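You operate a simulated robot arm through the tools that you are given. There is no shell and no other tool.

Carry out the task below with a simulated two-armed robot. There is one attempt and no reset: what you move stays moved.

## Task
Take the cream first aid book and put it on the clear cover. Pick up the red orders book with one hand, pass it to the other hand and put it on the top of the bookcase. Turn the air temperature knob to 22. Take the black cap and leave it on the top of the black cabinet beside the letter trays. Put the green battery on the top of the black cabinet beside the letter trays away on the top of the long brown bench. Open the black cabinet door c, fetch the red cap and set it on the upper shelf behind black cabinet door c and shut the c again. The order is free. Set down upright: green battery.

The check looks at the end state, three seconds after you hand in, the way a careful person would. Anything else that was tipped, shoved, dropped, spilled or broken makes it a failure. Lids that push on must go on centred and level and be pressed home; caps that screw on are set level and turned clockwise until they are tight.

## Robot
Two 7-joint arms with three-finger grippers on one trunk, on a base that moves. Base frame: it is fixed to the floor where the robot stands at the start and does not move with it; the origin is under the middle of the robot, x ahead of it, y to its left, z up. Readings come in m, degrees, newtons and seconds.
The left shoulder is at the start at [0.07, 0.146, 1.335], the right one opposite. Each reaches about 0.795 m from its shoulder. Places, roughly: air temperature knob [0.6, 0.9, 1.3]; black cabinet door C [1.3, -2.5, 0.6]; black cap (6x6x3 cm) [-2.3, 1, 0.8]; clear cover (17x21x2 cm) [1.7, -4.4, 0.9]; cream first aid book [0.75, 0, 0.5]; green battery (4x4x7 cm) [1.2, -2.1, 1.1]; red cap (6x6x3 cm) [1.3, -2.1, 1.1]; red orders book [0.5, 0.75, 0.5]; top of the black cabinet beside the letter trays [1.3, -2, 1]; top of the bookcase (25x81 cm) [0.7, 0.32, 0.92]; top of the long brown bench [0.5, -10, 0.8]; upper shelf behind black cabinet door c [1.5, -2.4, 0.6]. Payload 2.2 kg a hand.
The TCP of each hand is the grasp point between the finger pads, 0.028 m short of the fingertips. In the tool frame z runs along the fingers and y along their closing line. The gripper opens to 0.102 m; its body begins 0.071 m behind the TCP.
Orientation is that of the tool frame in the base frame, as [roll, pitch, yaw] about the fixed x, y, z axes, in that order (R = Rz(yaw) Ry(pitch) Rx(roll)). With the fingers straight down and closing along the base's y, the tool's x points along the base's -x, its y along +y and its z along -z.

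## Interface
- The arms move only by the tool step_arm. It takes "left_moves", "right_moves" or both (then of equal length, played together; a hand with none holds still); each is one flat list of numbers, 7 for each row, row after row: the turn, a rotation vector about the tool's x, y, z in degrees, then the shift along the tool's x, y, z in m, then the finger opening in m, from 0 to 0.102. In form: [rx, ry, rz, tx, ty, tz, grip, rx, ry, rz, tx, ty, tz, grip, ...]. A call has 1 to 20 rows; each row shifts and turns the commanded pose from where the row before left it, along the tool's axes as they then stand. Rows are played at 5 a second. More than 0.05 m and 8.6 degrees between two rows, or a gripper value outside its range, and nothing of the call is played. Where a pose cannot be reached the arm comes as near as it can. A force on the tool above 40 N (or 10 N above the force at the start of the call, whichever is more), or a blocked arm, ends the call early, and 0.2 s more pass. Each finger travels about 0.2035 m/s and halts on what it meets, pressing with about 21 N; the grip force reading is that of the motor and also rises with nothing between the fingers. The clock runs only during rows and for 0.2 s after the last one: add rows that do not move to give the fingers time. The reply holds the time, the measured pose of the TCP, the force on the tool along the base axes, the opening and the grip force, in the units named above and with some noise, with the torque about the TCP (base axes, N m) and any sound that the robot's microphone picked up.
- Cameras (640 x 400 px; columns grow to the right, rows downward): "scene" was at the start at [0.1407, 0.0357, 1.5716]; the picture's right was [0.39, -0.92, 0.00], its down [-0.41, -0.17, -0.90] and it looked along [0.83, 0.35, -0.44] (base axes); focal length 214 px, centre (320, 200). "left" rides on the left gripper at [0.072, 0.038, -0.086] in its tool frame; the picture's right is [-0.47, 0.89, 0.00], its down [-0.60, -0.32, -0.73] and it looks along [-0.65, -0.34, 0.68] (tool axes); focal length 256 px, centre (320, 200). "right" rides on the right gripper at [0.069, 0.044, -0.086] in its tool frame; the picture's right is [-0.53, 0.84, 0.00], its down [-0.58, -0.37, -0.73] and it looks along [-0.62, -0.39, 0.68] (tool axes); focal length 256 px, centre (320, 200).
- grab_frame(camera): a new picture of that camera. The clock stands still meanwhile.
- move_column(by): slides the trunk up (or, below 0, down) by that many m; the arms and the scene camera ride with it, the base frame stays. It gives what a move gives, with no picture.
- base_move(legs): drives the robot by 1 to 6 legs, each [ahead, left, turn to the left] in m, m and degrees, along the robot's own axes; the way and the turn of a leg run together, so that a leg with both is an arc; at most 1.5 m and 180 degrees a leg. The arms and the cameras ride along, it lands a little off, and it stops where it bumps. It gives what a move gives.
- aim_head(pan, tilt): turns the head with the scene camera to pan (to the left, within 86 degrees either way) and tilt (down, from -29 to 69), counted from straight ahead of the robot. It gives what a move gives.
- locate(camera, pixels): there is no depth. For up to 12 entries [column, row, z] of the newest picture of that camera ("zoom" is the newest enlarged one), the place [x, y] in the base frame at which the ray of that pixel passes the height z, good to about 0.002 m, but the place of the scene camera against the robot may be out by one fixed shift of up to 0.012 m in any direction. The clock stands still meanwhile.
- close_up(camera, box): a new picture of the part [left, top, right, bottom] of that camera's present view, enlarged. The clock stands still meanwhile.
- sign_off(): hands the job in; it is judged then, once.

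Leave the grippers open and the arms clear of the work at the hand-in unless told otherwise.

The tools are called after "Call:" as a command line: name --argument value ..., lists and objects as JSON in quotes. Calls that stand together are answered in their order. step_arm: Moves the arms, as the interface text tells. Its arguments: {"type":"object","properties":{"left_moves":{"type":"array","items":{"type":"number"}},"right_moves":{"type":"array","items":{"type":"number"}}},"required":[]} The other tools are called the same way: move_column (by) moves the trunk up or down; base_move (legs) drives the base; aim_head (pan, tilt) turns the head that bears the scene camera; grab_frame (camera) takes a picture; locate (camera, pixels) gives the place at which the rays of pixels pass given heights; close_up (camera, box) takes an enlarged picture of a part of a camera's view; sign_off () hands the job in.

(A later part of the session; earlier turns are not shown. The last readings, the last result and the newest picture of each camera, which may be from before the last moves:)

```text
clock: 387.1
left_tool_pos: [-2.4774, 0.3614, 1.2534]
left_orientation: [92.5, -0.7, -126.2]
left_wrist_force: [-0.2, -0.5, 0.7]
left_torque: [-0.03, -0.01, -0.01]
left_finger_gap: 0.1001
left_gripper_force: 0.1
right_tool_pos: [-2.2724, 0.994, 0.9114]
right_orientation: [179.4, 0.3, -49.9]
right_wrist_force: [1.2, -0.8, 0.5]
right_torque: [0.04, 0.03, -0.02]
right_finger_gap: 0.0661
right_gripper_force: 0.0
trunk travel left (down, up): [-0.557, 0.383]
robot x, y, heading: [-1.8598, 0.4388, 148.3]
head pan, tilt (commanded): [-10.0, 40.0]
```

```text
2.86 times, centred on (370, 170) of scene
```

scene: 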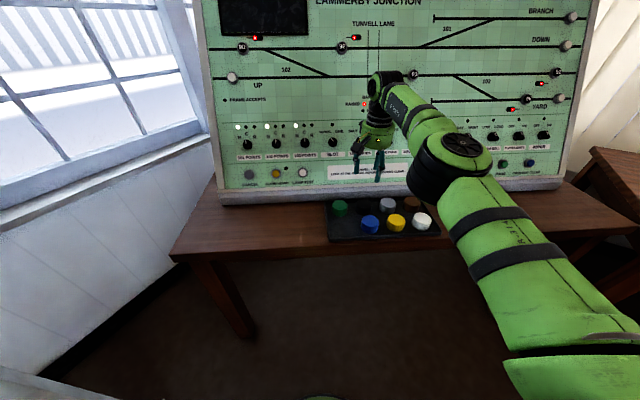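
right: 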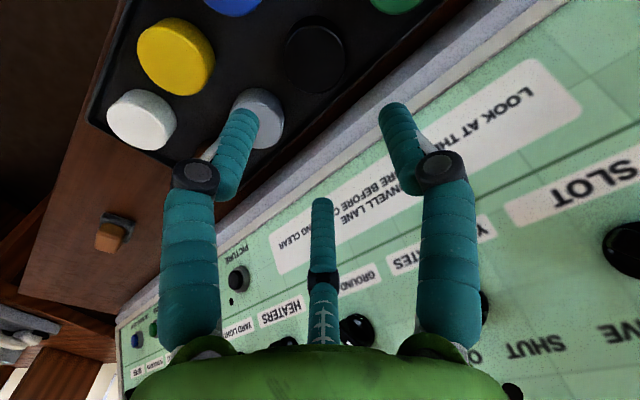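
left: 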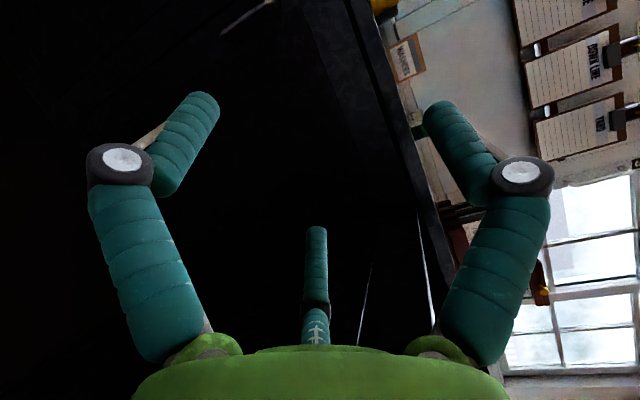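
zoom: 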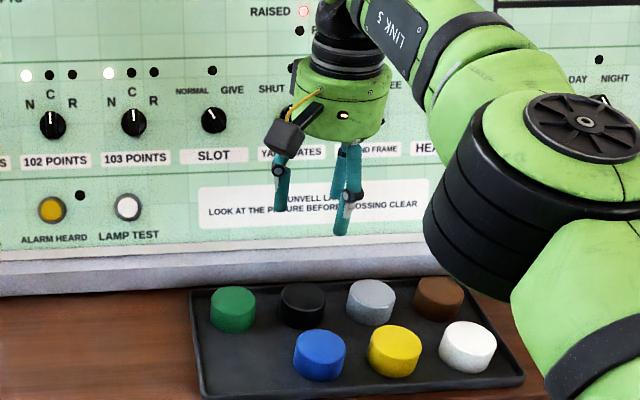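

Over the black cap now (face at right-view (315,58)). I descend 7 cm (tips still ~4 cm above the caps) and re-measure.

Call:
step_arm --right_moves '[0, 0, 0, 0, 0, 0.025, 0.066, 0, 0, 0, 0, 0, 0.025, 0.066, 0, 0, 0, 0, 0, 0.02, 0.066, 0, 0, 0, 0, 0, 0, 0.066]'

Call:
grab_frame --camera "right"

Call:
close_up --camera "right" --box '[220, 20, 440, 180]'

Call:
close_up --camera "scene" --box '[310, 120, 450, 240]'

```text
clock: 388.1
left_tool_pos: [-2.4771, 0.3612, 1.2534]
left_orientation: [92.5, -0.6, -126.1]
left_wrist_force: [0.7, 0.2, 0.5]
left_torque: [0.0, 0.03, 0.0]
left_finger_gap: 0.1002
left_gripper_force: 0.1
right_tool_pos: [-2.2745, 0.9937, 0.8398]
right_orientation: [179.5, 0.2, -49.9]
right_wrist_force: [-0.1, -0.4, -0.2]
right_torque: [0.01, 0.01, -0.01]
right_finger_gap: 0.0661
right_gripper_force: 0.0
trunk travel left (down, up): [-0.557, 0.383]
robot x, y, heading: [-1.8591, 0.4381, 148.6]
head pan, tilt (commanded): [-10.0, 40.0]
```

```text
taken
```

right: 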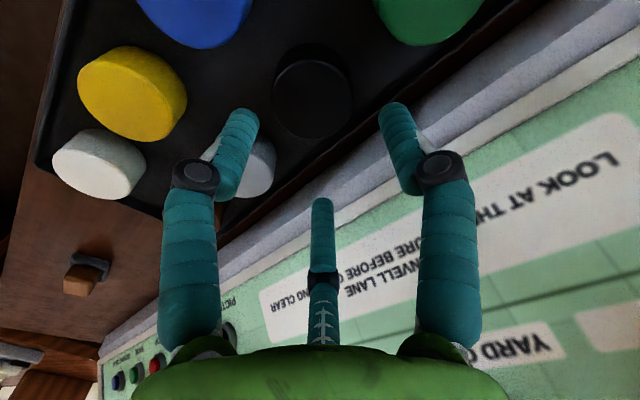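

```text
2.50 times, centred on (330, 100) of right
```

zoom: 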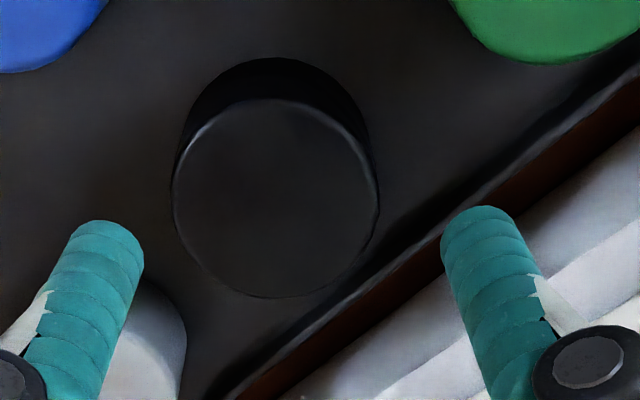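

```text
3.33 times, centred on (380, 180) of scene
```

zoom: 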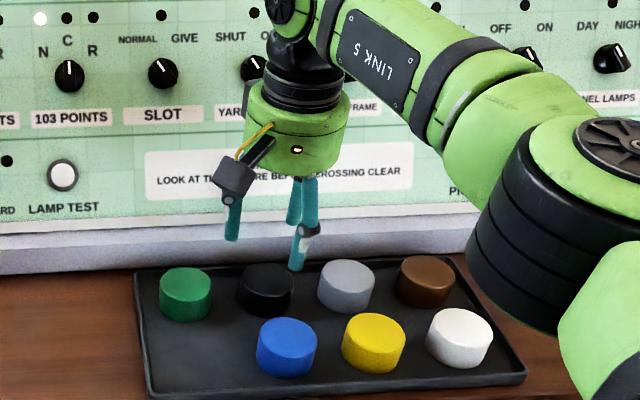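

With the caps' true diameter (~5.1 cm, as measured on the red one) the cap top is at z≈0.783 and lies ~2 cm toward me and 0.7 cm left of the hand axis. I correct that and look again.

Call:
step_arm --right_moves '[0, 0, 0, 0.01, 0.0035, 0, 0.06, 0, 0, 0, 0.0095, 0.0035, 0, 0.06, 0, 0, 0, 0, 0, 0, 0.06]'

Call:
close_up --camera "right" --box '[200, 20, 440, 220]'

Call:
close_up --camera "scene" --box '[310, 120, 450, 240]'

```text
clock: 388.9
left_tool_pos: [-2.4773, 0.362, 1.2519]
left_orientation: [92.5, -0.6, -126.2]
left_wrist_force: [0.0, 0.1, -0.6]
left_torque: [-0.02, -0.04, -0.01]
left_finger_gap: 0.1001
left_gripper_force: 0.0
right_tool_pos: [-2.2661, 0.9744, 0.8399]
right_orientation: [179.5, 0.2, -49.9]
right_wrist_force: [-0.3, 1.3, -0.9]
right_torque: [-0.01, -0.04, -0.02]
right_finger_gap: 0.06
right_gripper_force: 0.1
trunk travel left (down, up): [-0.557, 0.383]
robot x, y, heading: [-1.8566, 0.438, 148.3]
head pan, tilt (commanded): [-10.0, 40.0]
```

```text
2.00 times, centred on (320, 120) of right
```

zoom: 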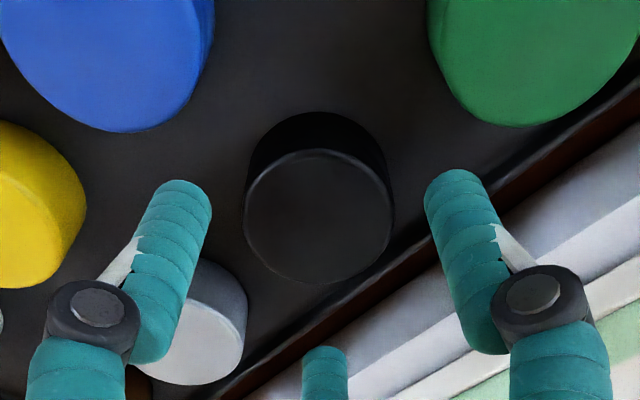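

```text
3.33 times, centred on (380, 180) of scene
```

zoom: 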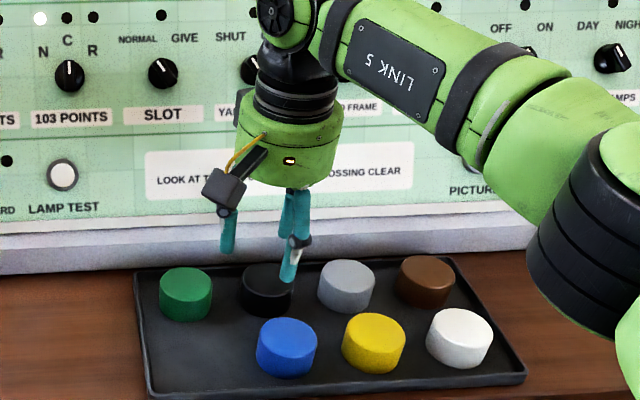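

Including perspective properly, both views give cap top z≈0.772 and I overshot: the cap is now 9 mm/6 mm on the other side. I correct back and look.

Call:
step_arm --right_moves '[0, 0, 0, -0.0091, -0.0063, 0, 0.06, 0, 0, 0, 0, 0, 0.015, 0.06, 0, 0, 0, 0, 0, 0, 0.06]'

Call:
close_up --camera "right" --box '[200, 20, 440, 220]'

Call:
close_up --camera "scene" --box '[310, 120, 450, 240]'

```text
clock: 389.7
left_tool_pos: [-2.4777, 0.3629, 1.2528]
left_orientation: [92.5, -0.5, -126.1]
left_wrist_force: [0.3, -0.2, -0.4]
left_torque: [0.01, -0.03, -0.03]
left_finger_gap: 0.1
left_gripper_force: 0.1
right_tool_pos: [-2.2675, 0.9854, 0.8247]
right_orientation: [179.5, 0.3, -49.9]
right_wrist_force: [0.0, -0.6, 0.3]
right_torque: [0.07, -0.02, 0.05]
right_finger_gap: 0.06
right_gripper_force: 0.2
trunk travel left (down, up): [-0.557, 0.383]
robot x, y, heading: [-1.8636, 0.438, 148.2]
head pan, tilt (commanded): [-10.0, 40.0]
```

```text
2.00 times, centred on (320, 120) of right
```

zoom: 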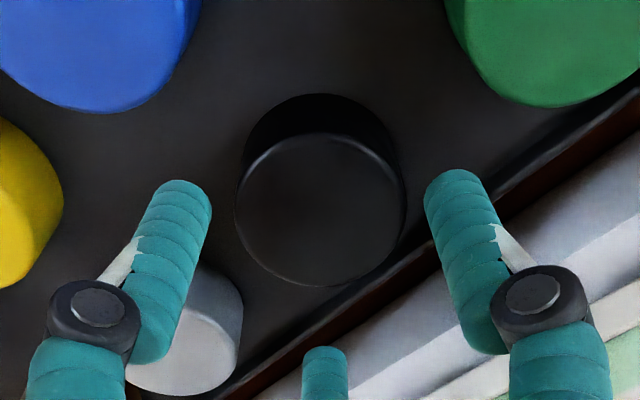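

```text
3.33 times, centred on (380, 180) of scene
```

zoom: 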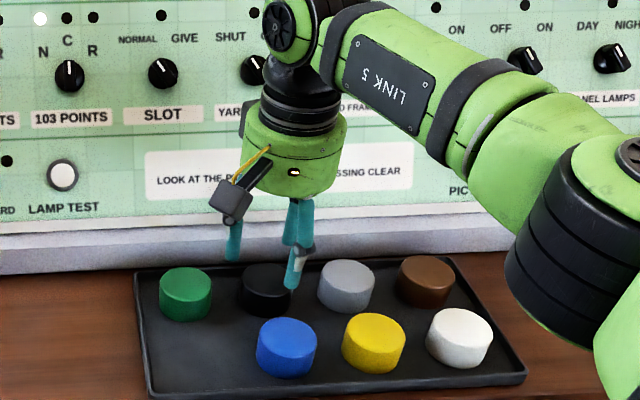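

Aligned within 1 mm (cap face at (320,125)). I descend in small steps to z≈0.777 with the fingers at 0.06.

Call:
step_arm --right_moves '[0, 0, 0, 0, 0, 0.012, 0.06, 0, 0, 0, 0, 0, 0.012, 0.06, 0, 0, 0, 0, 0, 0, 0.06]'

Call:
close_up --camera "right" --box '[200, 20, 440, 220]'

Call:
close_up --camera "scene" --box '[330, 150, 430, 230]'

```text
clock: 390.5
left_tool_pos: [-2.4762, 0.3619, 1.2538]
left_orientation: [92.5, -0.7, -126.1]
left_wrist_force: [-0.9, 0.0, -0.9]
left_torque: [-0.02, -0.02, 0.0]
left_finger_gap: 0.0999
left_gripper_force: 0.1
right_tool_pos: [-2.2698, 0.9874, 0.7999]
right_orientation: [179.4, 0.3, -49.9]
right_wrist_force: [0.0, 0.4, 1.0]
right_torque: [0.01, 0.0, -0.02]
right_finger_gap: 0.06
right_gripper_force: 0.2
trunk travel left (down, up): [-0.557, 0.383]
robot x, y, heading: [-1.8601, 0.4431, 147.9]
head pan, tilt (commanded): [-10.0, 40.0]
```

```text
2.00 times, centred on (320, 120) of right
```

zoom: 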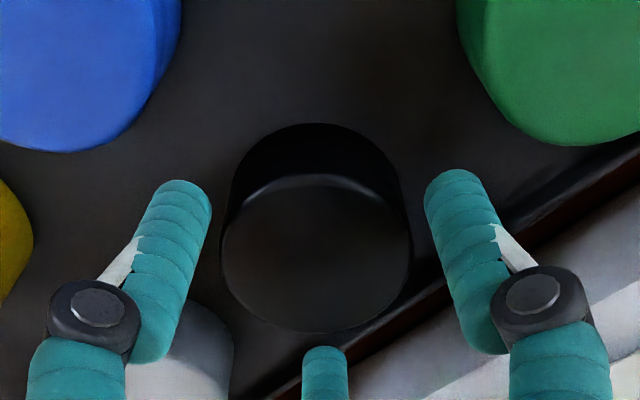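

```text
5.00 times, centred on (380, 190) of scene
```

zoom: 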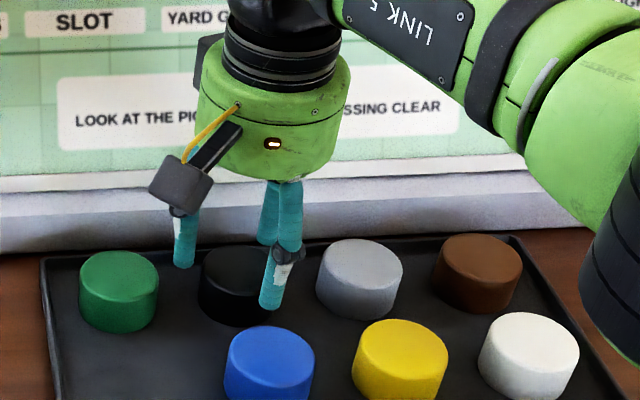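

Gaps to all three fingers look equal (~12 px). I go down the last 2.3 cm.

Call:
step_arm --right_moves '[0, 0, 0, 0.002, 0, 0.006, 0.06, 0, 0, 0, 0, 0, 0.006, 0.06, 0, 0, 0, 0, 0, 0.006, 0.06, 0, 0, 0, 0, 0, 0.004, 0.06, 0, 0, 0, 0, 0, 0, 0.06]'

Call:
close_up --camera "right" --box '[200, 20, 440, 220]'

Call:
close_up --camera "scene" --box '[330, 150, 430, 230]'

```text
clock: 391.7
left_tool_pos: [-2.4773, 0.3618, 1.2529]
left_orientation: [92.5, -0.6, -126.2]
left_wrist_force: [-0.2, -0.3, 0.4]
left_torque: [-0.01, 0.0, -0.01]
left_finger_gap: 0.1001
left_gripper_force: 0.0
right_tool_pos: [-2.2663, 0.9843, 0.7792]
right_orientation: [179.5, 0.3, -49.9]
right_wrist_force: [0.0, -0.1, -0.6]
right_torque: [-0.03, -0.02, 0.02]
right_finger_gap: 0.0599
right_gripper_force: 0.1
trunk travel left (down, up): [-0.557, 0.383]
robot x, y, heading: [-1.8586, 0.4394, 148.2]
head pan, tilt (commanded): [-10.0, 40.0]
```

```text
2.00 times, centred on (320, 120) of right
```

zoom: 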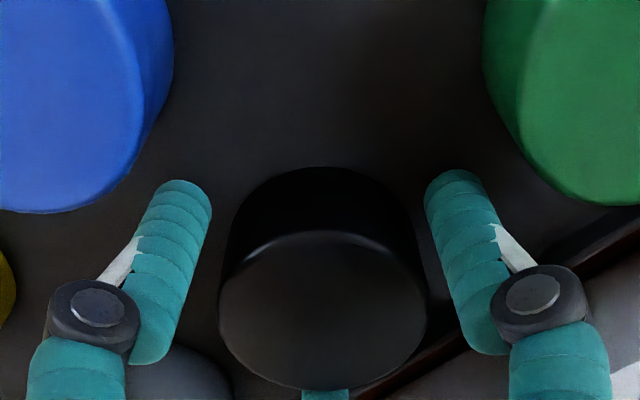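

```text
5.00 times, centred on (380, 190) of scene
```

zoom: 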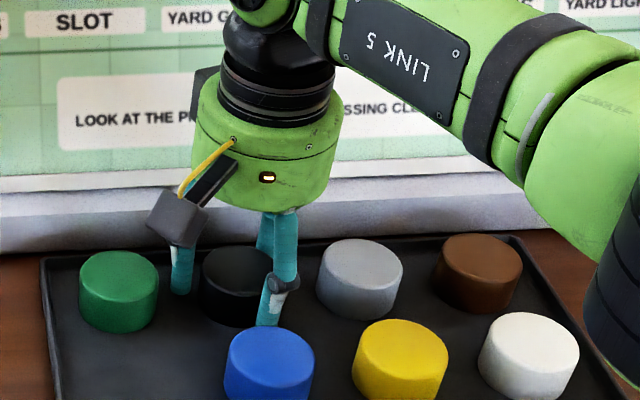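

All three fingers are around the black cap without touching the neighbours. I close, then lift 2 cm to check.

Call:
step_arm --right_moves '[0, 0, 0, 0, 0, 0, 0.05, 0, 0, 0, 0, 0, 0, 0.04, 0, 0, 0, 0, 0, 0, 0.035, 0, 0, 0, 0, 0, 0, 0.035]'

Call:
step_arm --right_moves '[0, 0, 0, 0, 0, -0.01, 0.035, 0, 0, 0, 0, 0, -0.01, 0.035, 0, 0, 0, 0, 0, -0.02, 0.035, 0, 0, 0, 0, 0, -0.03, 0.035, 0, 0, 0, 0, 0, -0.03, 0.035, 0, 0, 0, 0, 0, 0, 0.035]'

Call:
grab_frame --camera "right"

Call:
close_up --camera "scene" --box '[310, 120, 450, 240]'

```text
clock: 392.7
left_tool_pos: [-2.4778, 0.3607, 1.2534]
left_orientation: [92.5, -0.6, -126.0]
left_wrist_force: [0.1, 0.3, -0.4]
left_torque: [-0.02, 0.01, 0.02]
left_finger_gap: 0.1
left_gripper_force: 0.1
right_tool_pos: [-2.2676, 0.9843, 0.7792]
right_orientation: [179.5, 0.3, -50.0]
right_wrist_force: [0.7, 0.2, 0.7]
right_torque: [-0.02, 0.02, -0.01]
right_finger_gap: 0.051
right_gripper_force: 21.5
trunk travel left (down, up): [-0.557, 0.383]
robot x, y, heading: [-1.8599, 0.4403, 148.4]
head pan, tilt (commanded): [-10.0, 40.0]
```

```text
clock: 394.1
left_tool_pos: [-2.4768, 0.361, 1.2532]
left_orientation: [92.5, -0.6, -126.0]
left_wrist_force: [-0.1, 0.5, -0.2]
left_torque: [0.01, 0.04, -0.02]
left_finger_gap: 0.1
left_gripper_force: 0.0
right_tool_pos: [-2.2657, 0.9851, 0.8792]
right_orientation: [179.5, 0.3, -49.8]
right_wrist_force: [0.1, 0.1, -0.1]
right_torque: [-0.01, 0.01, -0.03]
right_finger_gap: 0.0511
right_gripper_force: 21.4
trunk travel left (down, up): [-0.557, 0.383]
robot x, y, heading: [-1.8612, 0.4376, 148.3]
head pan, tilt (commanded): [-10.0, 40.0]
```

```text
taken
```

right: 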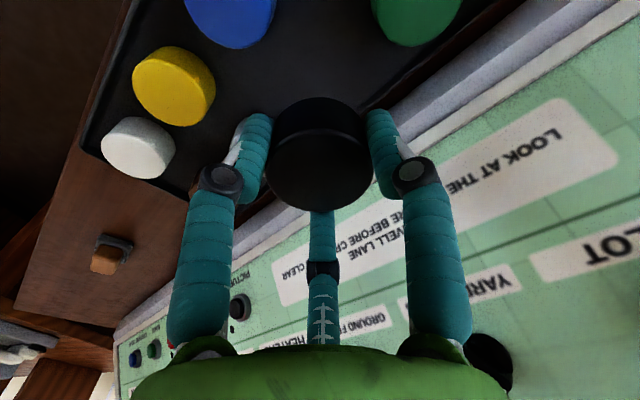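

```text
3.33 times, centred on (380, 180) of scene
```

zoom: 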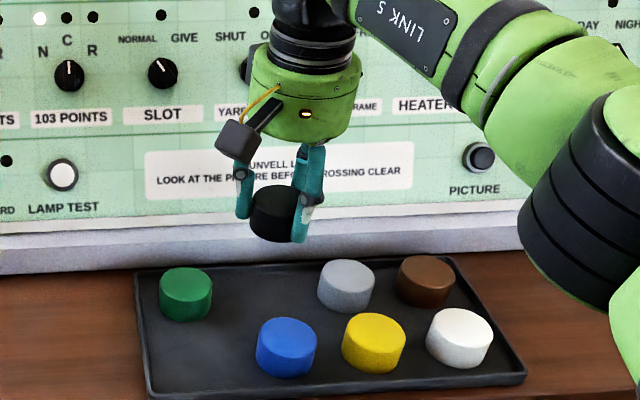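

The black cap is out cleanly; all other caps are undisturbed. I raise it a bit more and retrace my path around the platform corner, then turn back to the corridor heading.

Call:
step_arm --right_moves '[0, 0, 0, 0, 0, -0.03, 0.035, 0, 0, 0, 0, 0, -0.03, 0.035, 0, 0, 0, 0, 0, 0, 0.035]'

Call:
base_move --legs '[[-0.51, -0.33, 0], [-0.294, 0.038, 0], [-0.366, 0.176, 0]]'

Call:
base_move --legs '[[0, 0, -130.7]]'

Call:
aim_head --pan -60 --tilt 25

Call:
grab_frame --camera "scene"

```text
clock: 394.9
left_tool_pos: [-2.4777, 0.3619, 1.2534]
left_orientation: [92.7, -0.6, -126.0]
left_wrist_force: [0.1, -0.1, 0.7]
left_torque: [-0.01, -0.03, 0.03]
left_finger_gap: 0.0999
left_gripper_force: 0.1
right_tool_pos: [-2.2639, 0.9844, 0.9392]
right_orientation: [179.4, 0.3, -49.9]
right_wrist_force: [0.3, -0.1, -0.4]
right_torque: [0.01, 0.0, 0.03]
right_finger_gap: 0.051
right_gripper_force: 20.8
trunk travel left (down, up): [-0.557, 0.383]
robot x, y, heading: [-1.8595, 0.4359, 148.5]
head pan, tilt (commanded): [-10.0, 40.0]
```

```text
clock: 402.0
left_tool_pos: [-1.4312, -0.1536, 1.2534]
left_orientation: [92.6, -0.5, -126.8]
left_wrist_force: [-0.3, 1.0, -1.4]
left_torque: [0.04, 0.0, -0.02]
left_finger_gap: 0.0996
left_gripper_force: 0.2
right_tool_pos: [-1.2091, 0.4658, 0.937]
right_orientation: [179.5, 0.4, -50.7]
right_wrist_force: [-0.3, 0.2, 0.0]
right_torque: [0.02, 0.0, -0.01]
right_finger_gap: 0.0509
right_gripper_force: 20.6
trunk travel left (down, up): [-0.557, 0.383]
robot x, y, heading: [-0.8101, -0.0806, 147.4]
head pan, tilt (commanded): [-10.0, 40.0]
```

```text
clock: 407.7
left_tool_pos: [-0.4853, 0.4461, 1.2532]
left_orientation: [92.6, -0.5, 105.1]
left_wrist_force: [-0.4, 0.2, -0.6]
left_torque: [0.0, -0.02, 0.0]
left_finger_gap: 0.0999
left_gripper_force: 0.1
right_tool_pos: [-0.1341, -0.1108, 0.9392]
right_orientation: [179.6, 0.3, -178.7]
right_wrist_force: [-0.3, -0.2, -0.8]
right_torque: [0.0, 0.02, 0.0]
right_finger_gap: 0.0509
right_gripper_force: 20.7
trunk travel left (down, up): [-0.557, 0.383]
robot x, y, heading: [-0.81, -0.0835, 19.5]
head pan, tilt (commanded): [-10.0, 40.0]
```

```text
clock: 408.9
left_tool_pos: [-0.4848, 0.446, 1.254]
left_orientation: [92.6, -0.7, 105.0]
left_wrist_force: [0.3, -0.5, -1.2]
left_torque: [0.03, 0.02, 0.0]
left_finger_gap: 0.1001
left_gripper_force: 0.0
right_tool_pos: [-0.1329, -0.1103, 0.9395]
right_orientation: [179.5, 0.3, -178.7]
right_wrist_force: [-0.4, -1.3, -0.2]
right_torque: [0.01, 0.0, -0.01]
right_finger_gap: 0.0505
right_gripper_force: 20.7
trunk travel left (down, up): [-0.557, 0.383]
robot x, y, heading: [-0.8164, -0.0872, 19.5]
head pan, tilt (commanded): [-60.0, 25.0]
```

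```text
taken
```

scene: 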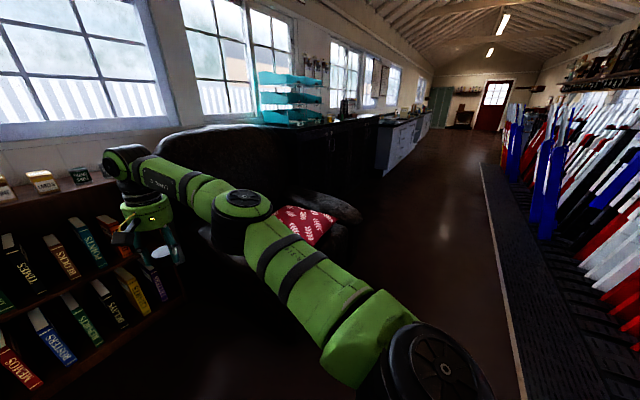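

I raise the trunk to full working height and slide right 2.3 m to the cabinet, correcting the heading.

Call:
move_column --by 0.315

Call:
base_move --legs '[[0, 0, -2.0], [0, -1.16, 0], [0, -1.15, 0]]'

Call:
aim_head --pan -5 --tilt 30

Call:
grab_frame --camera "scene"

```text
clock: 412.0
left_tool_pos: [-0.4852, 0.4456, 1.5681]
left_orientation: [92.6, -0.6, 105.1]
left_wrist_force: [-0.1, -0.1, -0.1]
left_torque: [0.01, 0.0, 0.0]
left_finger_gap: 0.0999
left_gripper_force: 0.1
right_tool_pos: [-0.1344, -0.1109, 1.2535]
right_orientation: [179.6, 0.3, -178.6]
right_wrist_force: [0.0, -0.4, -1.0]
right_torque: [-0.01, 0.02, -0.02]
right_finger_gap: 0.0508
right_gripper_force: 21.1
trunk travel left (down, up): [-0.872, 0.068]
robot x, y, heading: [-0.8108, -0.0842, 19.6]
head pan, tilt (commanded): [-60.0, 25.0]
```

```text
clock: 423.6
left_tool_pos: [0.2244, -1.739, 1.5678]
left_orientation: [92.6, -0.5, 103.2]
left_wrist_force: [-0.1, -1.5, -0.1]
left_torque: [0.04, 0.0, -0.01]
left_finger_gap: 0.1001
left_gripper_force: 0.1
right_tool_pos: [0.5574, -2.3063, 1.2539]
right_orientation: [179.6, 0.2, 179.5]
right_wrist_force: [0.4, -0.3, -0.3]
right_torque: [0.0, 0.0, 0.02]
right_finger_gap: 0.0509
right_gripper_force: 20.7
trunk travel left (down, up): [-0.872, 0.068]
robot x, y, heading: [-0.1228, -2.2618, 18.0]
head pan, tilt (commanded): [-60.0, 25.0]
```

```text
clock: 424.9
left_tool_pos: [0.2246, -1.7407, 1.569]
left_orientation: [92.5, -0.5, 103.1]
left_wrist_force: [0.0, -0.2, 0.2]
left_torque: [-0.02, -0.03, -0.02]
left_finger_gap: 0.0995
left_gripper_force: 0.1
right_tool_pos: [0.5568, -2.3084, 1.2538]
right_orientation: [179.5, 0.4, 179.6]
right_wrist_force: [0.0, -0.7, 0.5]
right_torque: [-0.02, -0.02, 0.02]
right_finger_gap: 0.0506
right_gripper_force: 20.6
trunk travel left (down, up): [-0.872, 0.068]
robot x, y, heading: [-0.1172, -2.2647, 17.8]
head pan, tilt (commanded): [-5.0, 30.0]
```

```text
taken
```

scene: 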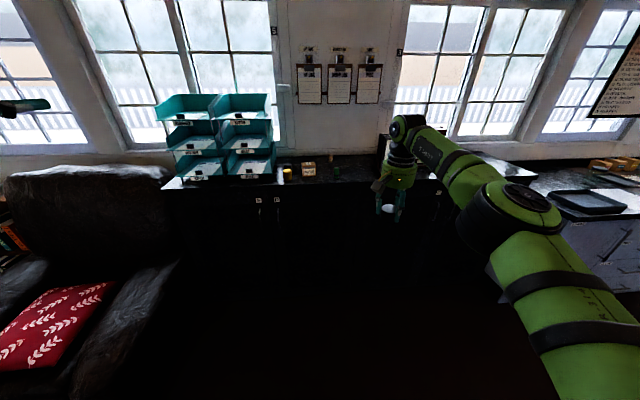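

I drive 0.74 m ahead (slightly right) to bring the black cap over the free spot where the red cap stood.

Call:
base_move --legs '[[0.74, -0.035, 0]]'

Call:
aim_head --pan -15 --tilt 40

Call:
grab_frame --camera "scene"

Call:
grab_frame --camera "right"

```text
clock: 428.9
left_tool_pos: [0.9311, -1.5482, 1.569]
left_orientation: [92.5, -0.6, 103.7]
left_wrist_force: [-0.7, 0.1, -0.7]
left_torque: [-0.02, 0.0, -0.01]
left_finger_gap: 0.1
left_gripper_force: 0.0
right_tool_pos: [1.2693, -2.1147, 1.2539]
right_orientation: [179.5, 0.5, 179.8]
right_wrist_force: [-0.2, 0.1, -0.7]
right_torque: [0.04, 0.0, 0.01]
right_finger_gap: 0.0509
right_gripper_force: 20.9
trunk travel left (down, up): [-0.872, 0.068]
robot x, y, heading: [0.5932, -2.0685, 18.2]
head pan, tilt (commanded): [-5.0, 30.0]
```

```text
clock: 429.6
left_tool_pos: [0.9337, -1.5478, 1.5683]
left_orientation: [92.5, -0.6, 103.6]
left_wrist_force: [-0.9, 0.3, -0.4]
left_torque: [-0.01, 0.01, 0.03]
left_finger_gap: 0.1002
left_gripper_force: 0.0
right_tool_pos: [1.2696, -2.113, 1.2527]
right_orientation: [179.5, 0.3, 179.8]
right_wrist_force: [-0.6, 0.2, -0.2]
right_torque: [-0.01, -0.01, 0.04]
right_finger_gap: 0.051
right_gripper_force: 21.4
trunk travel left (down, up): [-0.872, 0.068]
robot x, y, heading: [0.593, -2.071, 18.1]
head pan, tilt (commanded): [-15.0, 40.0]
```

```text
taken
```

scene: 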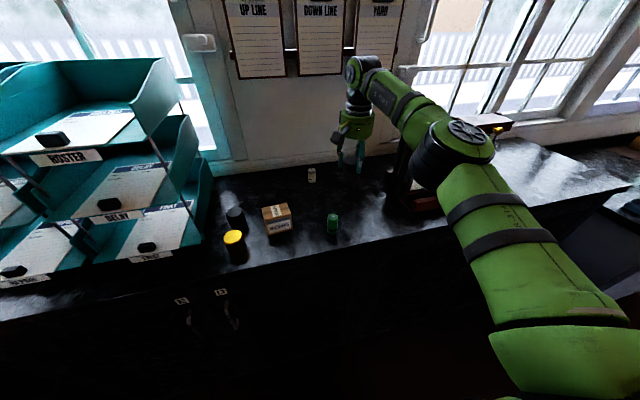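

```text
taken
```

right: 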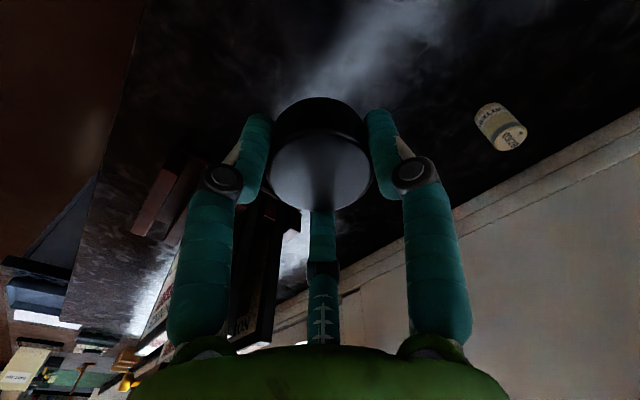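

The spot below the cap (depth 0.58–0.60, lateral −2.40) is free: battery and notice are >10 cm away. I lower 12 cm, then creep to contact.

Call:
step_arm --right_moves '[0, 0, 0, 0, 0, 0.03, 0.035, 0, 0, 0, 0, 0, 0.03, 0.035, 0, 0, 0, 0, 0, 0.03, 0.035, 0, 0, 0, 0, 0, 0.03, 0.035, 0, 0, 0, 0, 0, 0, 0.035]'

Call:
close_up --camera "scene" --box '[280, 80, 440, 260]'

```text
clock: 430.8
left_tool_pos: [0.9343, -1.5481, 1.5691]
left_orientation: [92.4, -0.6, 103.5]
left_wrist_force: [-0.8, -0.1, -0.4]
left_torque: [-0.02, 0.0, -0.01]
left_finger_gap: 0.0998
left_gripper_force: 0.1
right_tool_pos: [1.2724, -2.1128, 1.1326]
right_orientation: [179.5, 0.2, 179.7]
right_wrist_force: [-0.4, 0.0, 0.4]
right_torque: [0.01, 0.04, -0.03]
right_finger_gap: 0.0511
right_gripper_force: 20.6
trunk travel left (down, up): [-0.872, 0.068]
robot x, y, heading: [0.593, -2.0701, 18.0]
head pan, tilt (commanded): [-15.0, 40.0]
```

```text
2.22 times, centred on (360, 170) of scene
```

zoom: 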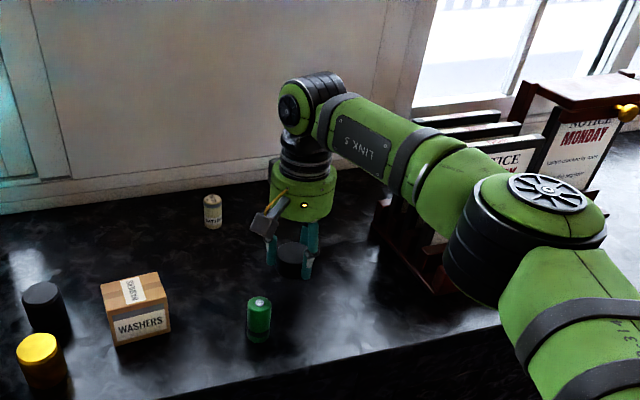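

Call:
step_arm --right_moves '[0, 0, 0, 0, 0, 0.01, 0.035, 0, 0, 0, 0, 0, 0.01, 0.035, 0, 0, 0, 0, 0, 0.01, 0.035, 0, 0, 0, 0, 0, 0.004, 0.035, 0, 0, 0, 0, 0, 0, 0.035]'

Call:
step_arm --right_moves '[0, 0, 0, 0, 0, 0.003, 0.035, 0, 0, 0, 0, 0, 0.003, 0.035, 0, 0, 0, 0, 0, 0.003, 0.035, 0, 0, 0, 0, 0, 0, 0.035]'

```text
clock: 432.0
left_tool_pos: [0.9339, -1.5477, 1.5682]
left_orientation: [92.6, -0.5, 103.6]
left_wrist_force: [-0.4, 0.2, 0.3]
left_torque: [0.02, 0.01, 0.02]
left_finger_gap: 0.0998
left_gripper_force: 0.1
right_tool_pos: [1.2729, -2.1104, 1.0994]
right_orientation: [179.5, 0.3, 179.8]
right_wrist_force: [0.9, 1.2, -0.3]
right_torque: [0.05, -0.01, -0.01]
right_finger_gap: 0.0507
right_gripper_force: 21.2
trunk travel left (down, up): [-0.872, 0.068]
robot x, y, heading: [0.5912, -2.066, 18.3]
head pan, tilt (commanded): [-15.0, 40.0]
```

```text
clock: 433.0
left_tool_pos: [0.9335, -1.5476, 1.5676]
left_orientation: [92.5, -0.6, 103.6]
left_wrist_force: [0.4, -0.2, 0.7]
left_torque: [-0.03, 0.01, -0.01]
left_finger_gap: 0.0998
left_gripper_force: 0.1
right_tool_pos: [1.2719, -2.1117, 1.0907]
right_orientation: [179.5, 0.3, 179.8]
right_wrist_force: [-0.7, -0.2, -0.3]
right_torque: [0.01, -0.03, 0.01]
right_finger_gap: 0.0509
right_gripper_force: 21.3
trunk travel left (down, up): [-0.872, 0.068]
robot x, y, heading: [0.5926, -2.0698, 18.0]
head pan, tilt (commanded): [-15.0, 40.0]
```

Call:
step_arm --right_moves '[0, 0, 0, 0, 0, 0.003, 0.035, 0, 0, 0, 0, 0, 0.003, 0.035, 0, 0, 0, 0, 0, 0, 0.035]'

```text
clock: 433.8
left_tool_pos: [0.9336, -1.5472, 1.5672]
left_orientation: [92.5, -0.6, 103.6]
left_wrist_force: [0.0, -0.4, -0.5]
left_torque: [-0.05, -0.01, 0.04]
left_finger_gap: 0.1
left_gripper_force: 0.1
right_tool_pos: [1.2709, -2.1125, 1.0857]
right_orientation: [179.5, 0.3, 179.8]
right_wrist_force: [-0.4, -0.4, 0.8]
right_torque: [0.0, -0.01, -0.01]
right_finger_gap: 0.0511
right_gripper_force: 21.4
trunk travel left (down, up): [-0.872, 0.068]
robot x, y, heading: [0.5917, -2.0694, 18.3]
head pan, tilt (commanded): [-15.0, 40.0]
```

Call:
step_arm --right_moves '[0, 0, 0, 0, 0, 0.0025, 0.035, 0, 0, 0, 0, 0, 0.0025, 0.035, 0, 0, 0, 0, 0, 0, 0.035]'

```text
clock: 434.6
left_tool_pos: [0.9315, -1.5488, 1.5688]
left_orientation: [92.4, -0.6, 103.6]
left_wrist_force: [0.2, -0.6, 0.4]
left_torque: [-0.03, 0.02, 0.04]
left_finger_gap: 0.1001
left_gripper_force: 0.0
right_tool_pos: [1.2705, -2.1127, 1.085]
right_orientation: [179.4, 0.7, 179.6]
right_wrist_force: [6.1, -2.2, 18.1]
right_torque: [0.1, -0.16, 0.02]
right_finger_gap: 0.0512
right_gripper_force: 21.1
trunk travel left (down, up): [-0.872, 0.068]
robot x, y, heading: [0.5924, -2.0722, 17.7]
head pan, tilt (commanded): [-15.0, 40.0]
```

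Contact (18 N). I ease up 3 mm, release the black cap and raise the hand.

Call:
step_arm --right_moves '[0, 0, 0, 0, 0, -0.003, 0.035, 0, 0, 0, 0, 0, 0, 0.055, 0, 0, 0, 0, 0, 0, 0.075, 0, 0, 0, 0, 0, 0, 0.085, 0, 0, 0, 0, 0, -0.02, 0.085, 0, 0, 0, 0, 0, -0.03, 0.085, 0, 0, 0, 0, 0, -0.04, 0.085, 0, 0, 0, 0, 0, -0.04, 0.085, 0, 0, 0, 0, 0, 0, 0.085]'

Call:
close_up --camera "scene" --box '[280, 80, 440, 260]'

Call:
grab_frame --camera "right"

```text
clock: 436.6
left_tool_pos: [0.9335, -1.5477, 1.5691]
left_orientation: [92.6, -0.5, 103.6]
left_wrist_force: [0.7, -0.3, 0.5]
left_torque: [0.01, 0.0, 0.01]
left_finger_gap: 0.0999
left_gripper_force: 0.0
right_tool_pos: [1.2682, -2.1133, 1.2148]
right_orientation: [179.5, 0.3, 179.9]
right_wrist_force: [0.4, 0.1, 1.5]
right_torque: [0.03, 0.02, 0.0]
right_finger_gap: 0.0847
right_gripper_force: 0.2
trunk travel left (down, up): [-0.872, 0.068]
robot x, y, heading: [0.593, -2.0699, 17.8]
head pan, tilt (commanded): [-15.0, 40.0]
```

```text
2.22 times, centred on (360, 170) of scene
```

zoom: 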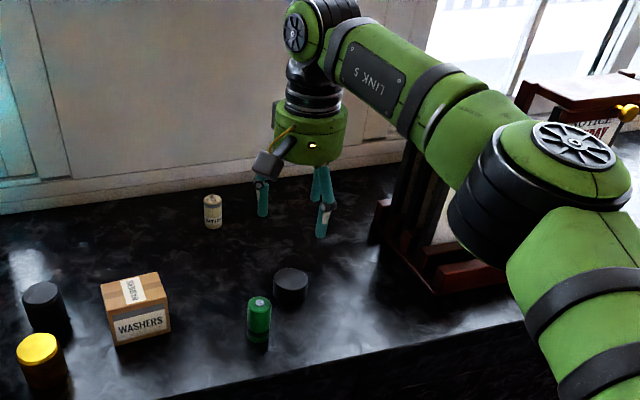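

```text
taken
```

right: 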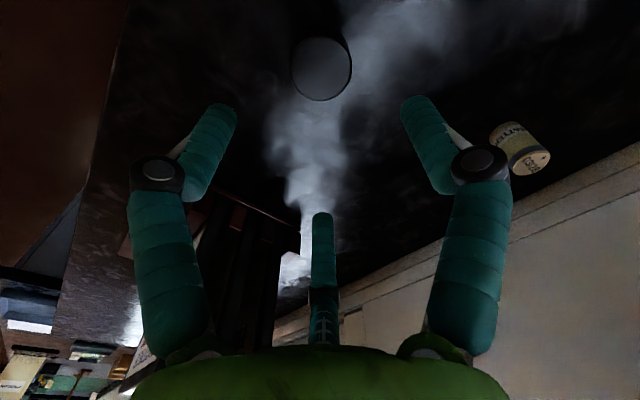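

The black cap stands on the cabinet top. Next the green battery: I move the hand over it (9.3 cm back, 4.7 cm left) and look.

Call:
step_arm --right_moves '[0, 0, 0, 0.031, 0.0158, 0, 0.075, 0, 0, 0, 0.031, 0.0158, 0, 0.075, 0, 0, 0, 0.031, 0.0158, 0, 0.075, 0, 0, 0, 0, 0, 0, 0.075]'

Call:
grab_frame --camera "right"

Call:
close_up --camera "right" --box '[240, 0, 420, 160]'

```text
clock: 437.6
left_tool_pos: [0.9348, -1.548, 1.5681]
left_orientation: [92.5, -0.6, 103.6]
left_wrist_force: [-0.6, -1.0, -0.3]
left_torque: [0.05, 0.02, 0.0]
left_finger_gap: 0.1002
left_gripper_force: 0.0
right_tool_pos: [1.1767, -2.0661, 1.2129]
right_orientation: [179.6, 0.2, 179.7]
right_wrist_force: [0.8, -0.2, 0.1]
right_torque: [0.0, 0.02, 0.0]
right_finger_gap: 0.075
right_gripper_force: 0.0
trunk travel left (down, up): [-0.872, 0.068]
robot x, y, heading: [0.5953, -2.0697, 17.8]
head pan, tilt (commanded): [-15.0, 40.0]
```

```text
taken
```

right: 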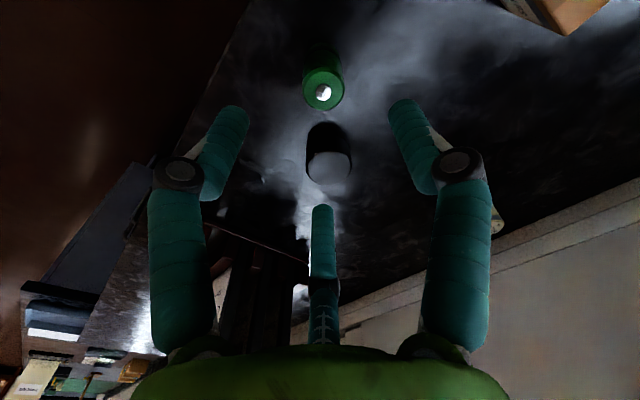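

```text
2.50 times, centred on (330, 80) of right
```

zoom: 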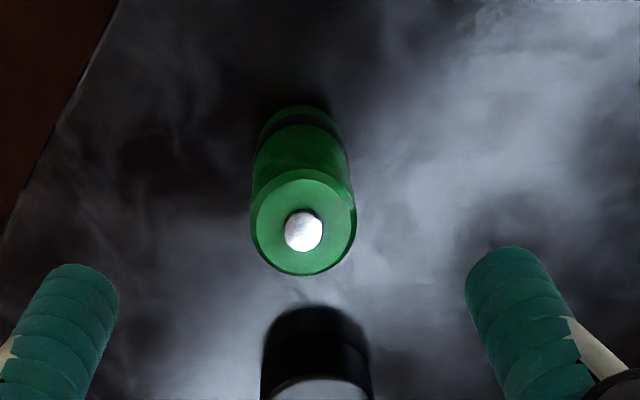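

Battery top centre is within 4 mm of the axis. I correct and descend to z≈1.097 with the fingers wide, then view.

Call:
step_arm --right_moves '[0, 0, 0, 0.0015, 0.0035, 0, 0.075, 0, 0, 0, 0, 0, 0.03, 0.075, 0, 0, 0, 0, 0, 0.03, 0.075, 0, 0, 0, 0, 0, 0.03, 0.075, 0, 0, 0, 0, 0, 0.025, 0.075, 0, 0, 0, 0, 0, 0, 0.075]'

Call:
grab_frame --camera "right"

```text
clock: 439.0
left_tool_pos: [0.9333, -1.5484, 1.5697]
left_orientation: [92.5, -0.6, 103.4]
left_wrist_force: [-0.2, 0.2, 0.6]
left_torque: [-0.02, 0.0, 0.02]
left_finger_gap: 0.1001
left_gripper_force: 0.0
right_tool_pos: [1.1769, -2.0599, 1.0969]
right_orientation: [179.5, 0.3, 179.8]
right_wrist_force: [0.3, 0.2, -0.3]
right_torque: [0.04, -0.01, 0.02]
right_finger_gap: 0.0749
right_gripper_force: 0.1
trunk travel left (down, up): [-0.872, 0.068]
robot x, y, heading: [0.5944, -2.0687, 18.3]
head pan, tilt (commanded): [-15.0, 40.0]
```

```text
taken
```

right: 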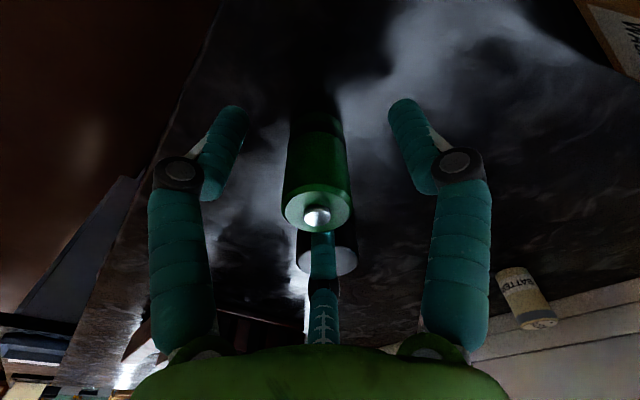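

The battery is centred. I close and lift.

Call:
step_arm --right_moves '[0, 0, 0, 0, 0, 0, 0.055, 0, 0, 0, 0, 0, 0, 0.035, 0, 0, 0, 0, 0, 0, 0.02, 0, 0, 0, 0, 0, 0, 0.02, 0, 0, 0, 0, 0, 0, 0.02]'

Call:
step_arm --right_moves '[0, 0, 0, 0, 0, -0.01, 0.02, 0, 0, 0, 0, 0, -0.03, 0.02, 0, 0, 0, 0, 0, -0.04, 0.02, 0, 0, 0, 0, 0, -0.04, 0.02, 0, 0, 0, 0, 0, 0, 0.02]'

Call:
grab_frame --camera "right"

Call:
close_up --camera "scene" --box '[280, 80, 440, 260]'

```text
clock: 440.2
left_tool_pos: [0.934, -1.5482, 1.5672]
left_orientation: [92.6, -0.6, 103.7]
left_wrist_force: [0.4, 0.1, -0.1]
left_torque: [0.02, -0.01, 0.01]
left_finger_gap: 0.0999
left_gripper_force: 0.1
right_tool_pos: [1.1772, -2.0601, 1.0969]
right_orientation: [179.5, 0.3, 179.8]
right_wrist_force: [-0.4, 0.5, 0.0]
right_torque: [-0.03, 0.0, 0.0]
right_finger_gap: 0.0306
right_gripper_force: 21.0
trunk travel left (down, up): [-0.872, 0.068]
robot x, y, heading: [0.5946, -2.0705, 18.0]
head pan, tilt (commanded): [-15.0, 40.0]
```

```text
clock: 441.4
left_tool_pos: [0.9338, -1.5464, 1.5682]
left_orientation: [92.6, -0.6, 103.6]
left_wrist_force: [-0.8, -0.6, -0.4]
left_torque: [-0.05, 0.03, -0.01]
left_finger_gap: 0.1001
left_gripper_force: 0.0
right_tool_pos: [1.179, -2.0622, 1.2166]
right_orientation: [179.5, 0.2, 179.8]
right_wrist_force: [0.2, -0.2, 0.1]
right_torque: [-0.02, 0.01, 0.0]
right_finger_gap: 0.0306
right_gripper_force: 20.8
trunk travel left (down, up): [-0.872, 0.068]
robot x, y, heading: [0.5935, -2.0663, 18.2]
head pan, tilt (commanded): [-15.0, 40.0]
```

```text
taken
```

right: 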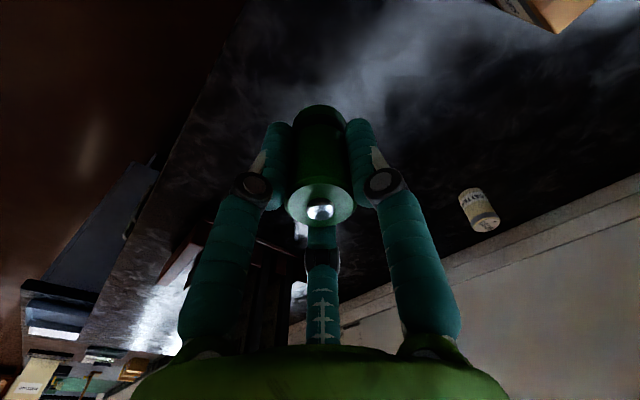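

```text
2.22 times, centred on (360, 170) of scene
```

zoom: 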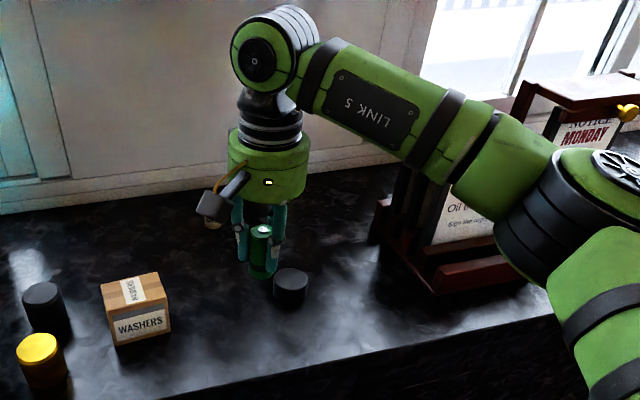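

The battery is held; the black cap stays in place. I back off 0.75 m and slide down the corridor toward the long brown bench, first 4.2 m, then look.

Call:
base_move --legs '[[-0.75, 0, 0], [0, -1.4, 0], [0, -1.4, 0], [0, -1.4, 0]]'

Call:
aim_head --pan -80 --tilt 20

Call:
grab_frame --camera "scene"

```text
clock: 465.2
left_tool_pos: [1.4846, -5.7811, 1.5686]
left_orientation: [92.6, -0.6, 103.4]
left_wrist_force: [-0.1, -0.3, -0.3]
left_torque: [0.01, 0.01, -0.01]
left_finger_gap: 0.1
left_gripper_force: 0.0
right_tool_pos: [1.7267, -6.2973, 1.217]
right_orientation: [179.6, 0.2, 179.7]
right_wrist_force: [-0.9, -0.2, -0.5]
right_torque: [-0.03, -0.02, -0.01]
right_finger_gap: 0.0305
right_gripper_force: 20.9
trunk travel left (down, up): [-0.872, 0.068]
robot x, y, heading: [1.1401, -6.3019, 17.8]
head pan, tilt (commanded): [-15.0, 40.0]
```

```text
clock: 466.6
left_tool_pos: [1.4861, -5.7813, 1.5676]
left_orientation: [92.6, -0.6, 103.5]
left_wrist_force: [0.4, -0.1, 0.4]
left_torque: [0.02, 0.01, -0.03]
left_finger_gap: 0.1
left_gripper_force: 0.1
right_tool_pos: [1.728, -6.2972, 1.2178]
right_orientation: [179.5, 0.3, 179.7]
right_wrist_force: [-0.9, 0.4, -1.3]
right_torque: [0.01, -0.02, 0.04]
right_finger_gap: 0.0304
right_gripper_force: 20.7
trunk travel left (down, up): [-0.872, 0.068]
robot x, y, heading: [1.1403, -6.3034, 17.9]
head pan, tilt (commanded): [-80.0, 20.0]
```

```text
taken
```

scene: 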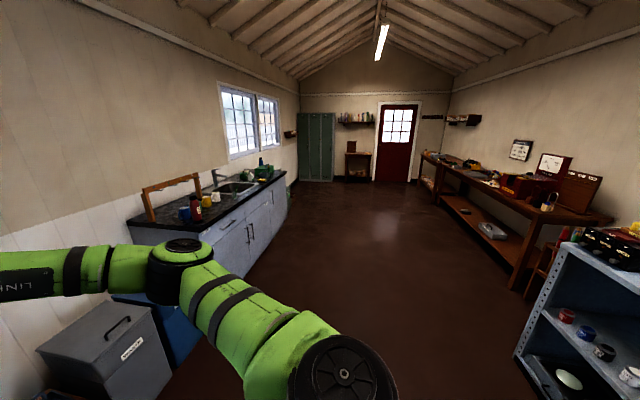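

The long brown bench is on the right with various items on it. I zoom in to choose a free spot.

Call:
close_up --camera "scene" --box '[400, 120, 640, 270]'

Call:
locate --camera "scene" --pixels '[[428, 163, 0.8], [530, 222, 0.8], [470, 185, 0.8], [600, 215, 0.8], [500, 190, 0.8], [545, 335, 0.0], [520, 290, 0.0]]'

```text
2.67 times, centred on (520, 195) of scene
```

zoom: 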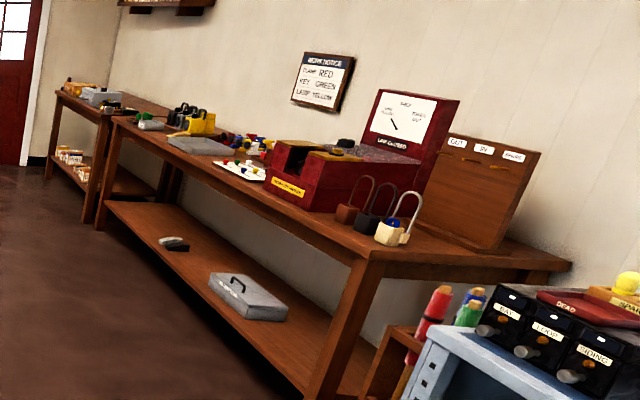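

```text
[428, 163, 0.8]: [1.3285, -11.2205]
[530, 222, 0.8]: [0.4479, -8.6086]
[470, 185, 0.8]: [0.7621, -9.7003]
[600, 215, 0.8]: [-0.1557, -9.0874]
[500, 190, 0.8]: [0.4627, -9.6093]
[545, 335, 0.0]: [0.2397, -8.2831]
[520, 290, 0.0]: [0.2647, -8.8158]
```

The long bench's front edge is at depth ≈ −2.22, from lateral −8.4 to −10.8; its near-end corner looks partly free. I slide right 2.5 m into the open floor, turn 180° to face the bench, and look.

Call:
base_move --legs '[[0, -1.3, 0], [0, -1.2, 0], [0, 0, -90], [0, 0, -90]]'

Call:
aim_head --pan -5 --tilt 25

Call:
grab_frame --camera "scene"

```text
clock: 486.4
left_tool_pos: [1.5284, -9.1924, 1.5677]
left_orientation: [92.6, -0.6, -78.4]
left_wrist_force: [-0.1, -0.3, -0.2]
left_torque: [-0.01, 0.01, -0.01]
left_finger_gap: 0.1
left_gripper_force: 0.1
right_tool_pos: [1.303, -8.6705, 1.2181]
right_orientation: [179.6, 0.3, -2.3]
right_wrist_force: [-0.2, 0.6, -0.4]
right_torque: [0.01, 0.01, 0.01]
right_finger_gap: 0.0304
right_gripper_force: 21.3
trunk travel left (down, up): [-0.872, 0.068]
robot x, y, heading: [1.8853, -8.6852, -164.1]
head pan, tilt (commanded): [-80.0, 20.0]
```

```text
clock: 487.9
left_tool_pos: [1.5287, -9.1915, 1.5675]
left_orientation: [92.7, -0.6, -78.4]
left_wrist_force: [-0.2, -0.4, 0.0]
left_torque: [0.01, 0.0, 0.01]
left_finger_gap: 0.0999
left_gripper_force: 0.1
right_tool_pos: [1.3013, -8.6684, 1.2165]
right_orientation: [179.4, 0.3, -2.2]
right_wrist_force: [0.0, 0.5, -0.9]
right_torque: [-0.01, 0.04, 0.0]
right_finger_gap: 0.0306
right_gripper_force: 21.4
trunk travel left (down, up): [-0.872, 0.068]
robot x, y, heading: [1.8853, -8.6826, -163.9]
head pan, tilt (commanded): [-5.0, 25.0]
```

```text
taken
```

scene: 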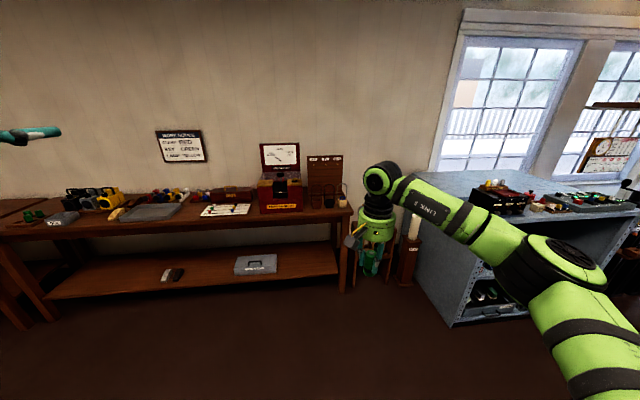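

Call:
close_up --camera "scene" --box '[200, 150, 370, 260]'

Call:
close_up --camera "scene" --box '[40, 150, 240, 260]'

```text
3.64 times, centred on (285, 205) of scene
```

zoom: 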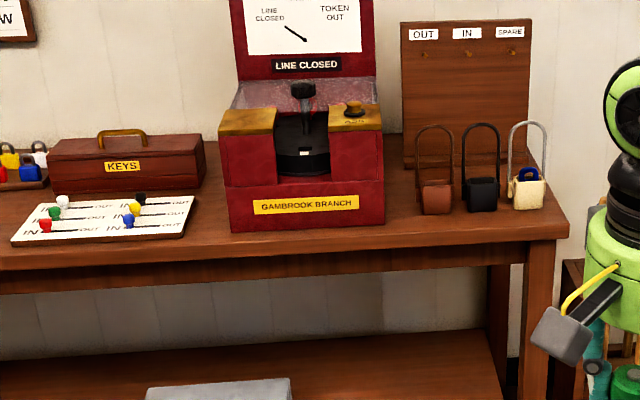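

```text
3.20 times, centred on (140, 205) of scene
```

zoom: 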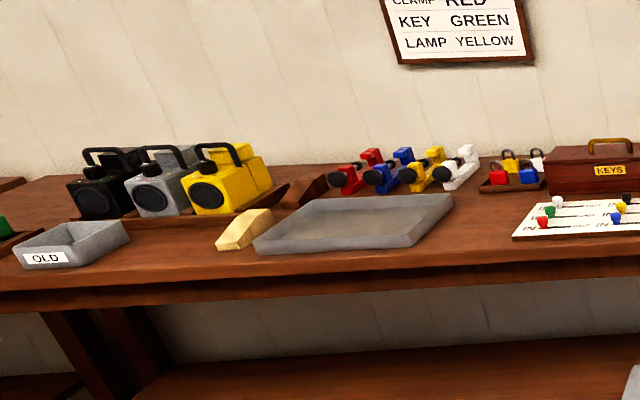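

A free spot ~15 cm wide lies between the grey tray and the white IN/OUT board, around scene px (189,212). I locate its borders.

Call:
locate --camera "scene" --pixels '[[171.3, 217.5, 0.8], [200.3, 216.9, 0.8], [207.2, 205.9, 0.8], [182, 203, 0.8], [190, 224.4, 0.8], [188, 212, 0.8], [350, 214, 0.8]]'

```text
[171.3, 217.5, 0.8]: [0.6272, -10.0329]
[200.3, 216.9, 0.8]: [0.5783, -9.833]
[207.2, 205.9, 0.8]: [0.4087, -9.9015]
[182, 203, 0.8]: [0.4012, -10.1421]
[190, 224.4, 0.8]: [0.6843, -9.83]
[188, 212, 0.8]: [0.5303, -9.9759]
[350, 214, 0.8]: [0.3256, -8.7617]
```

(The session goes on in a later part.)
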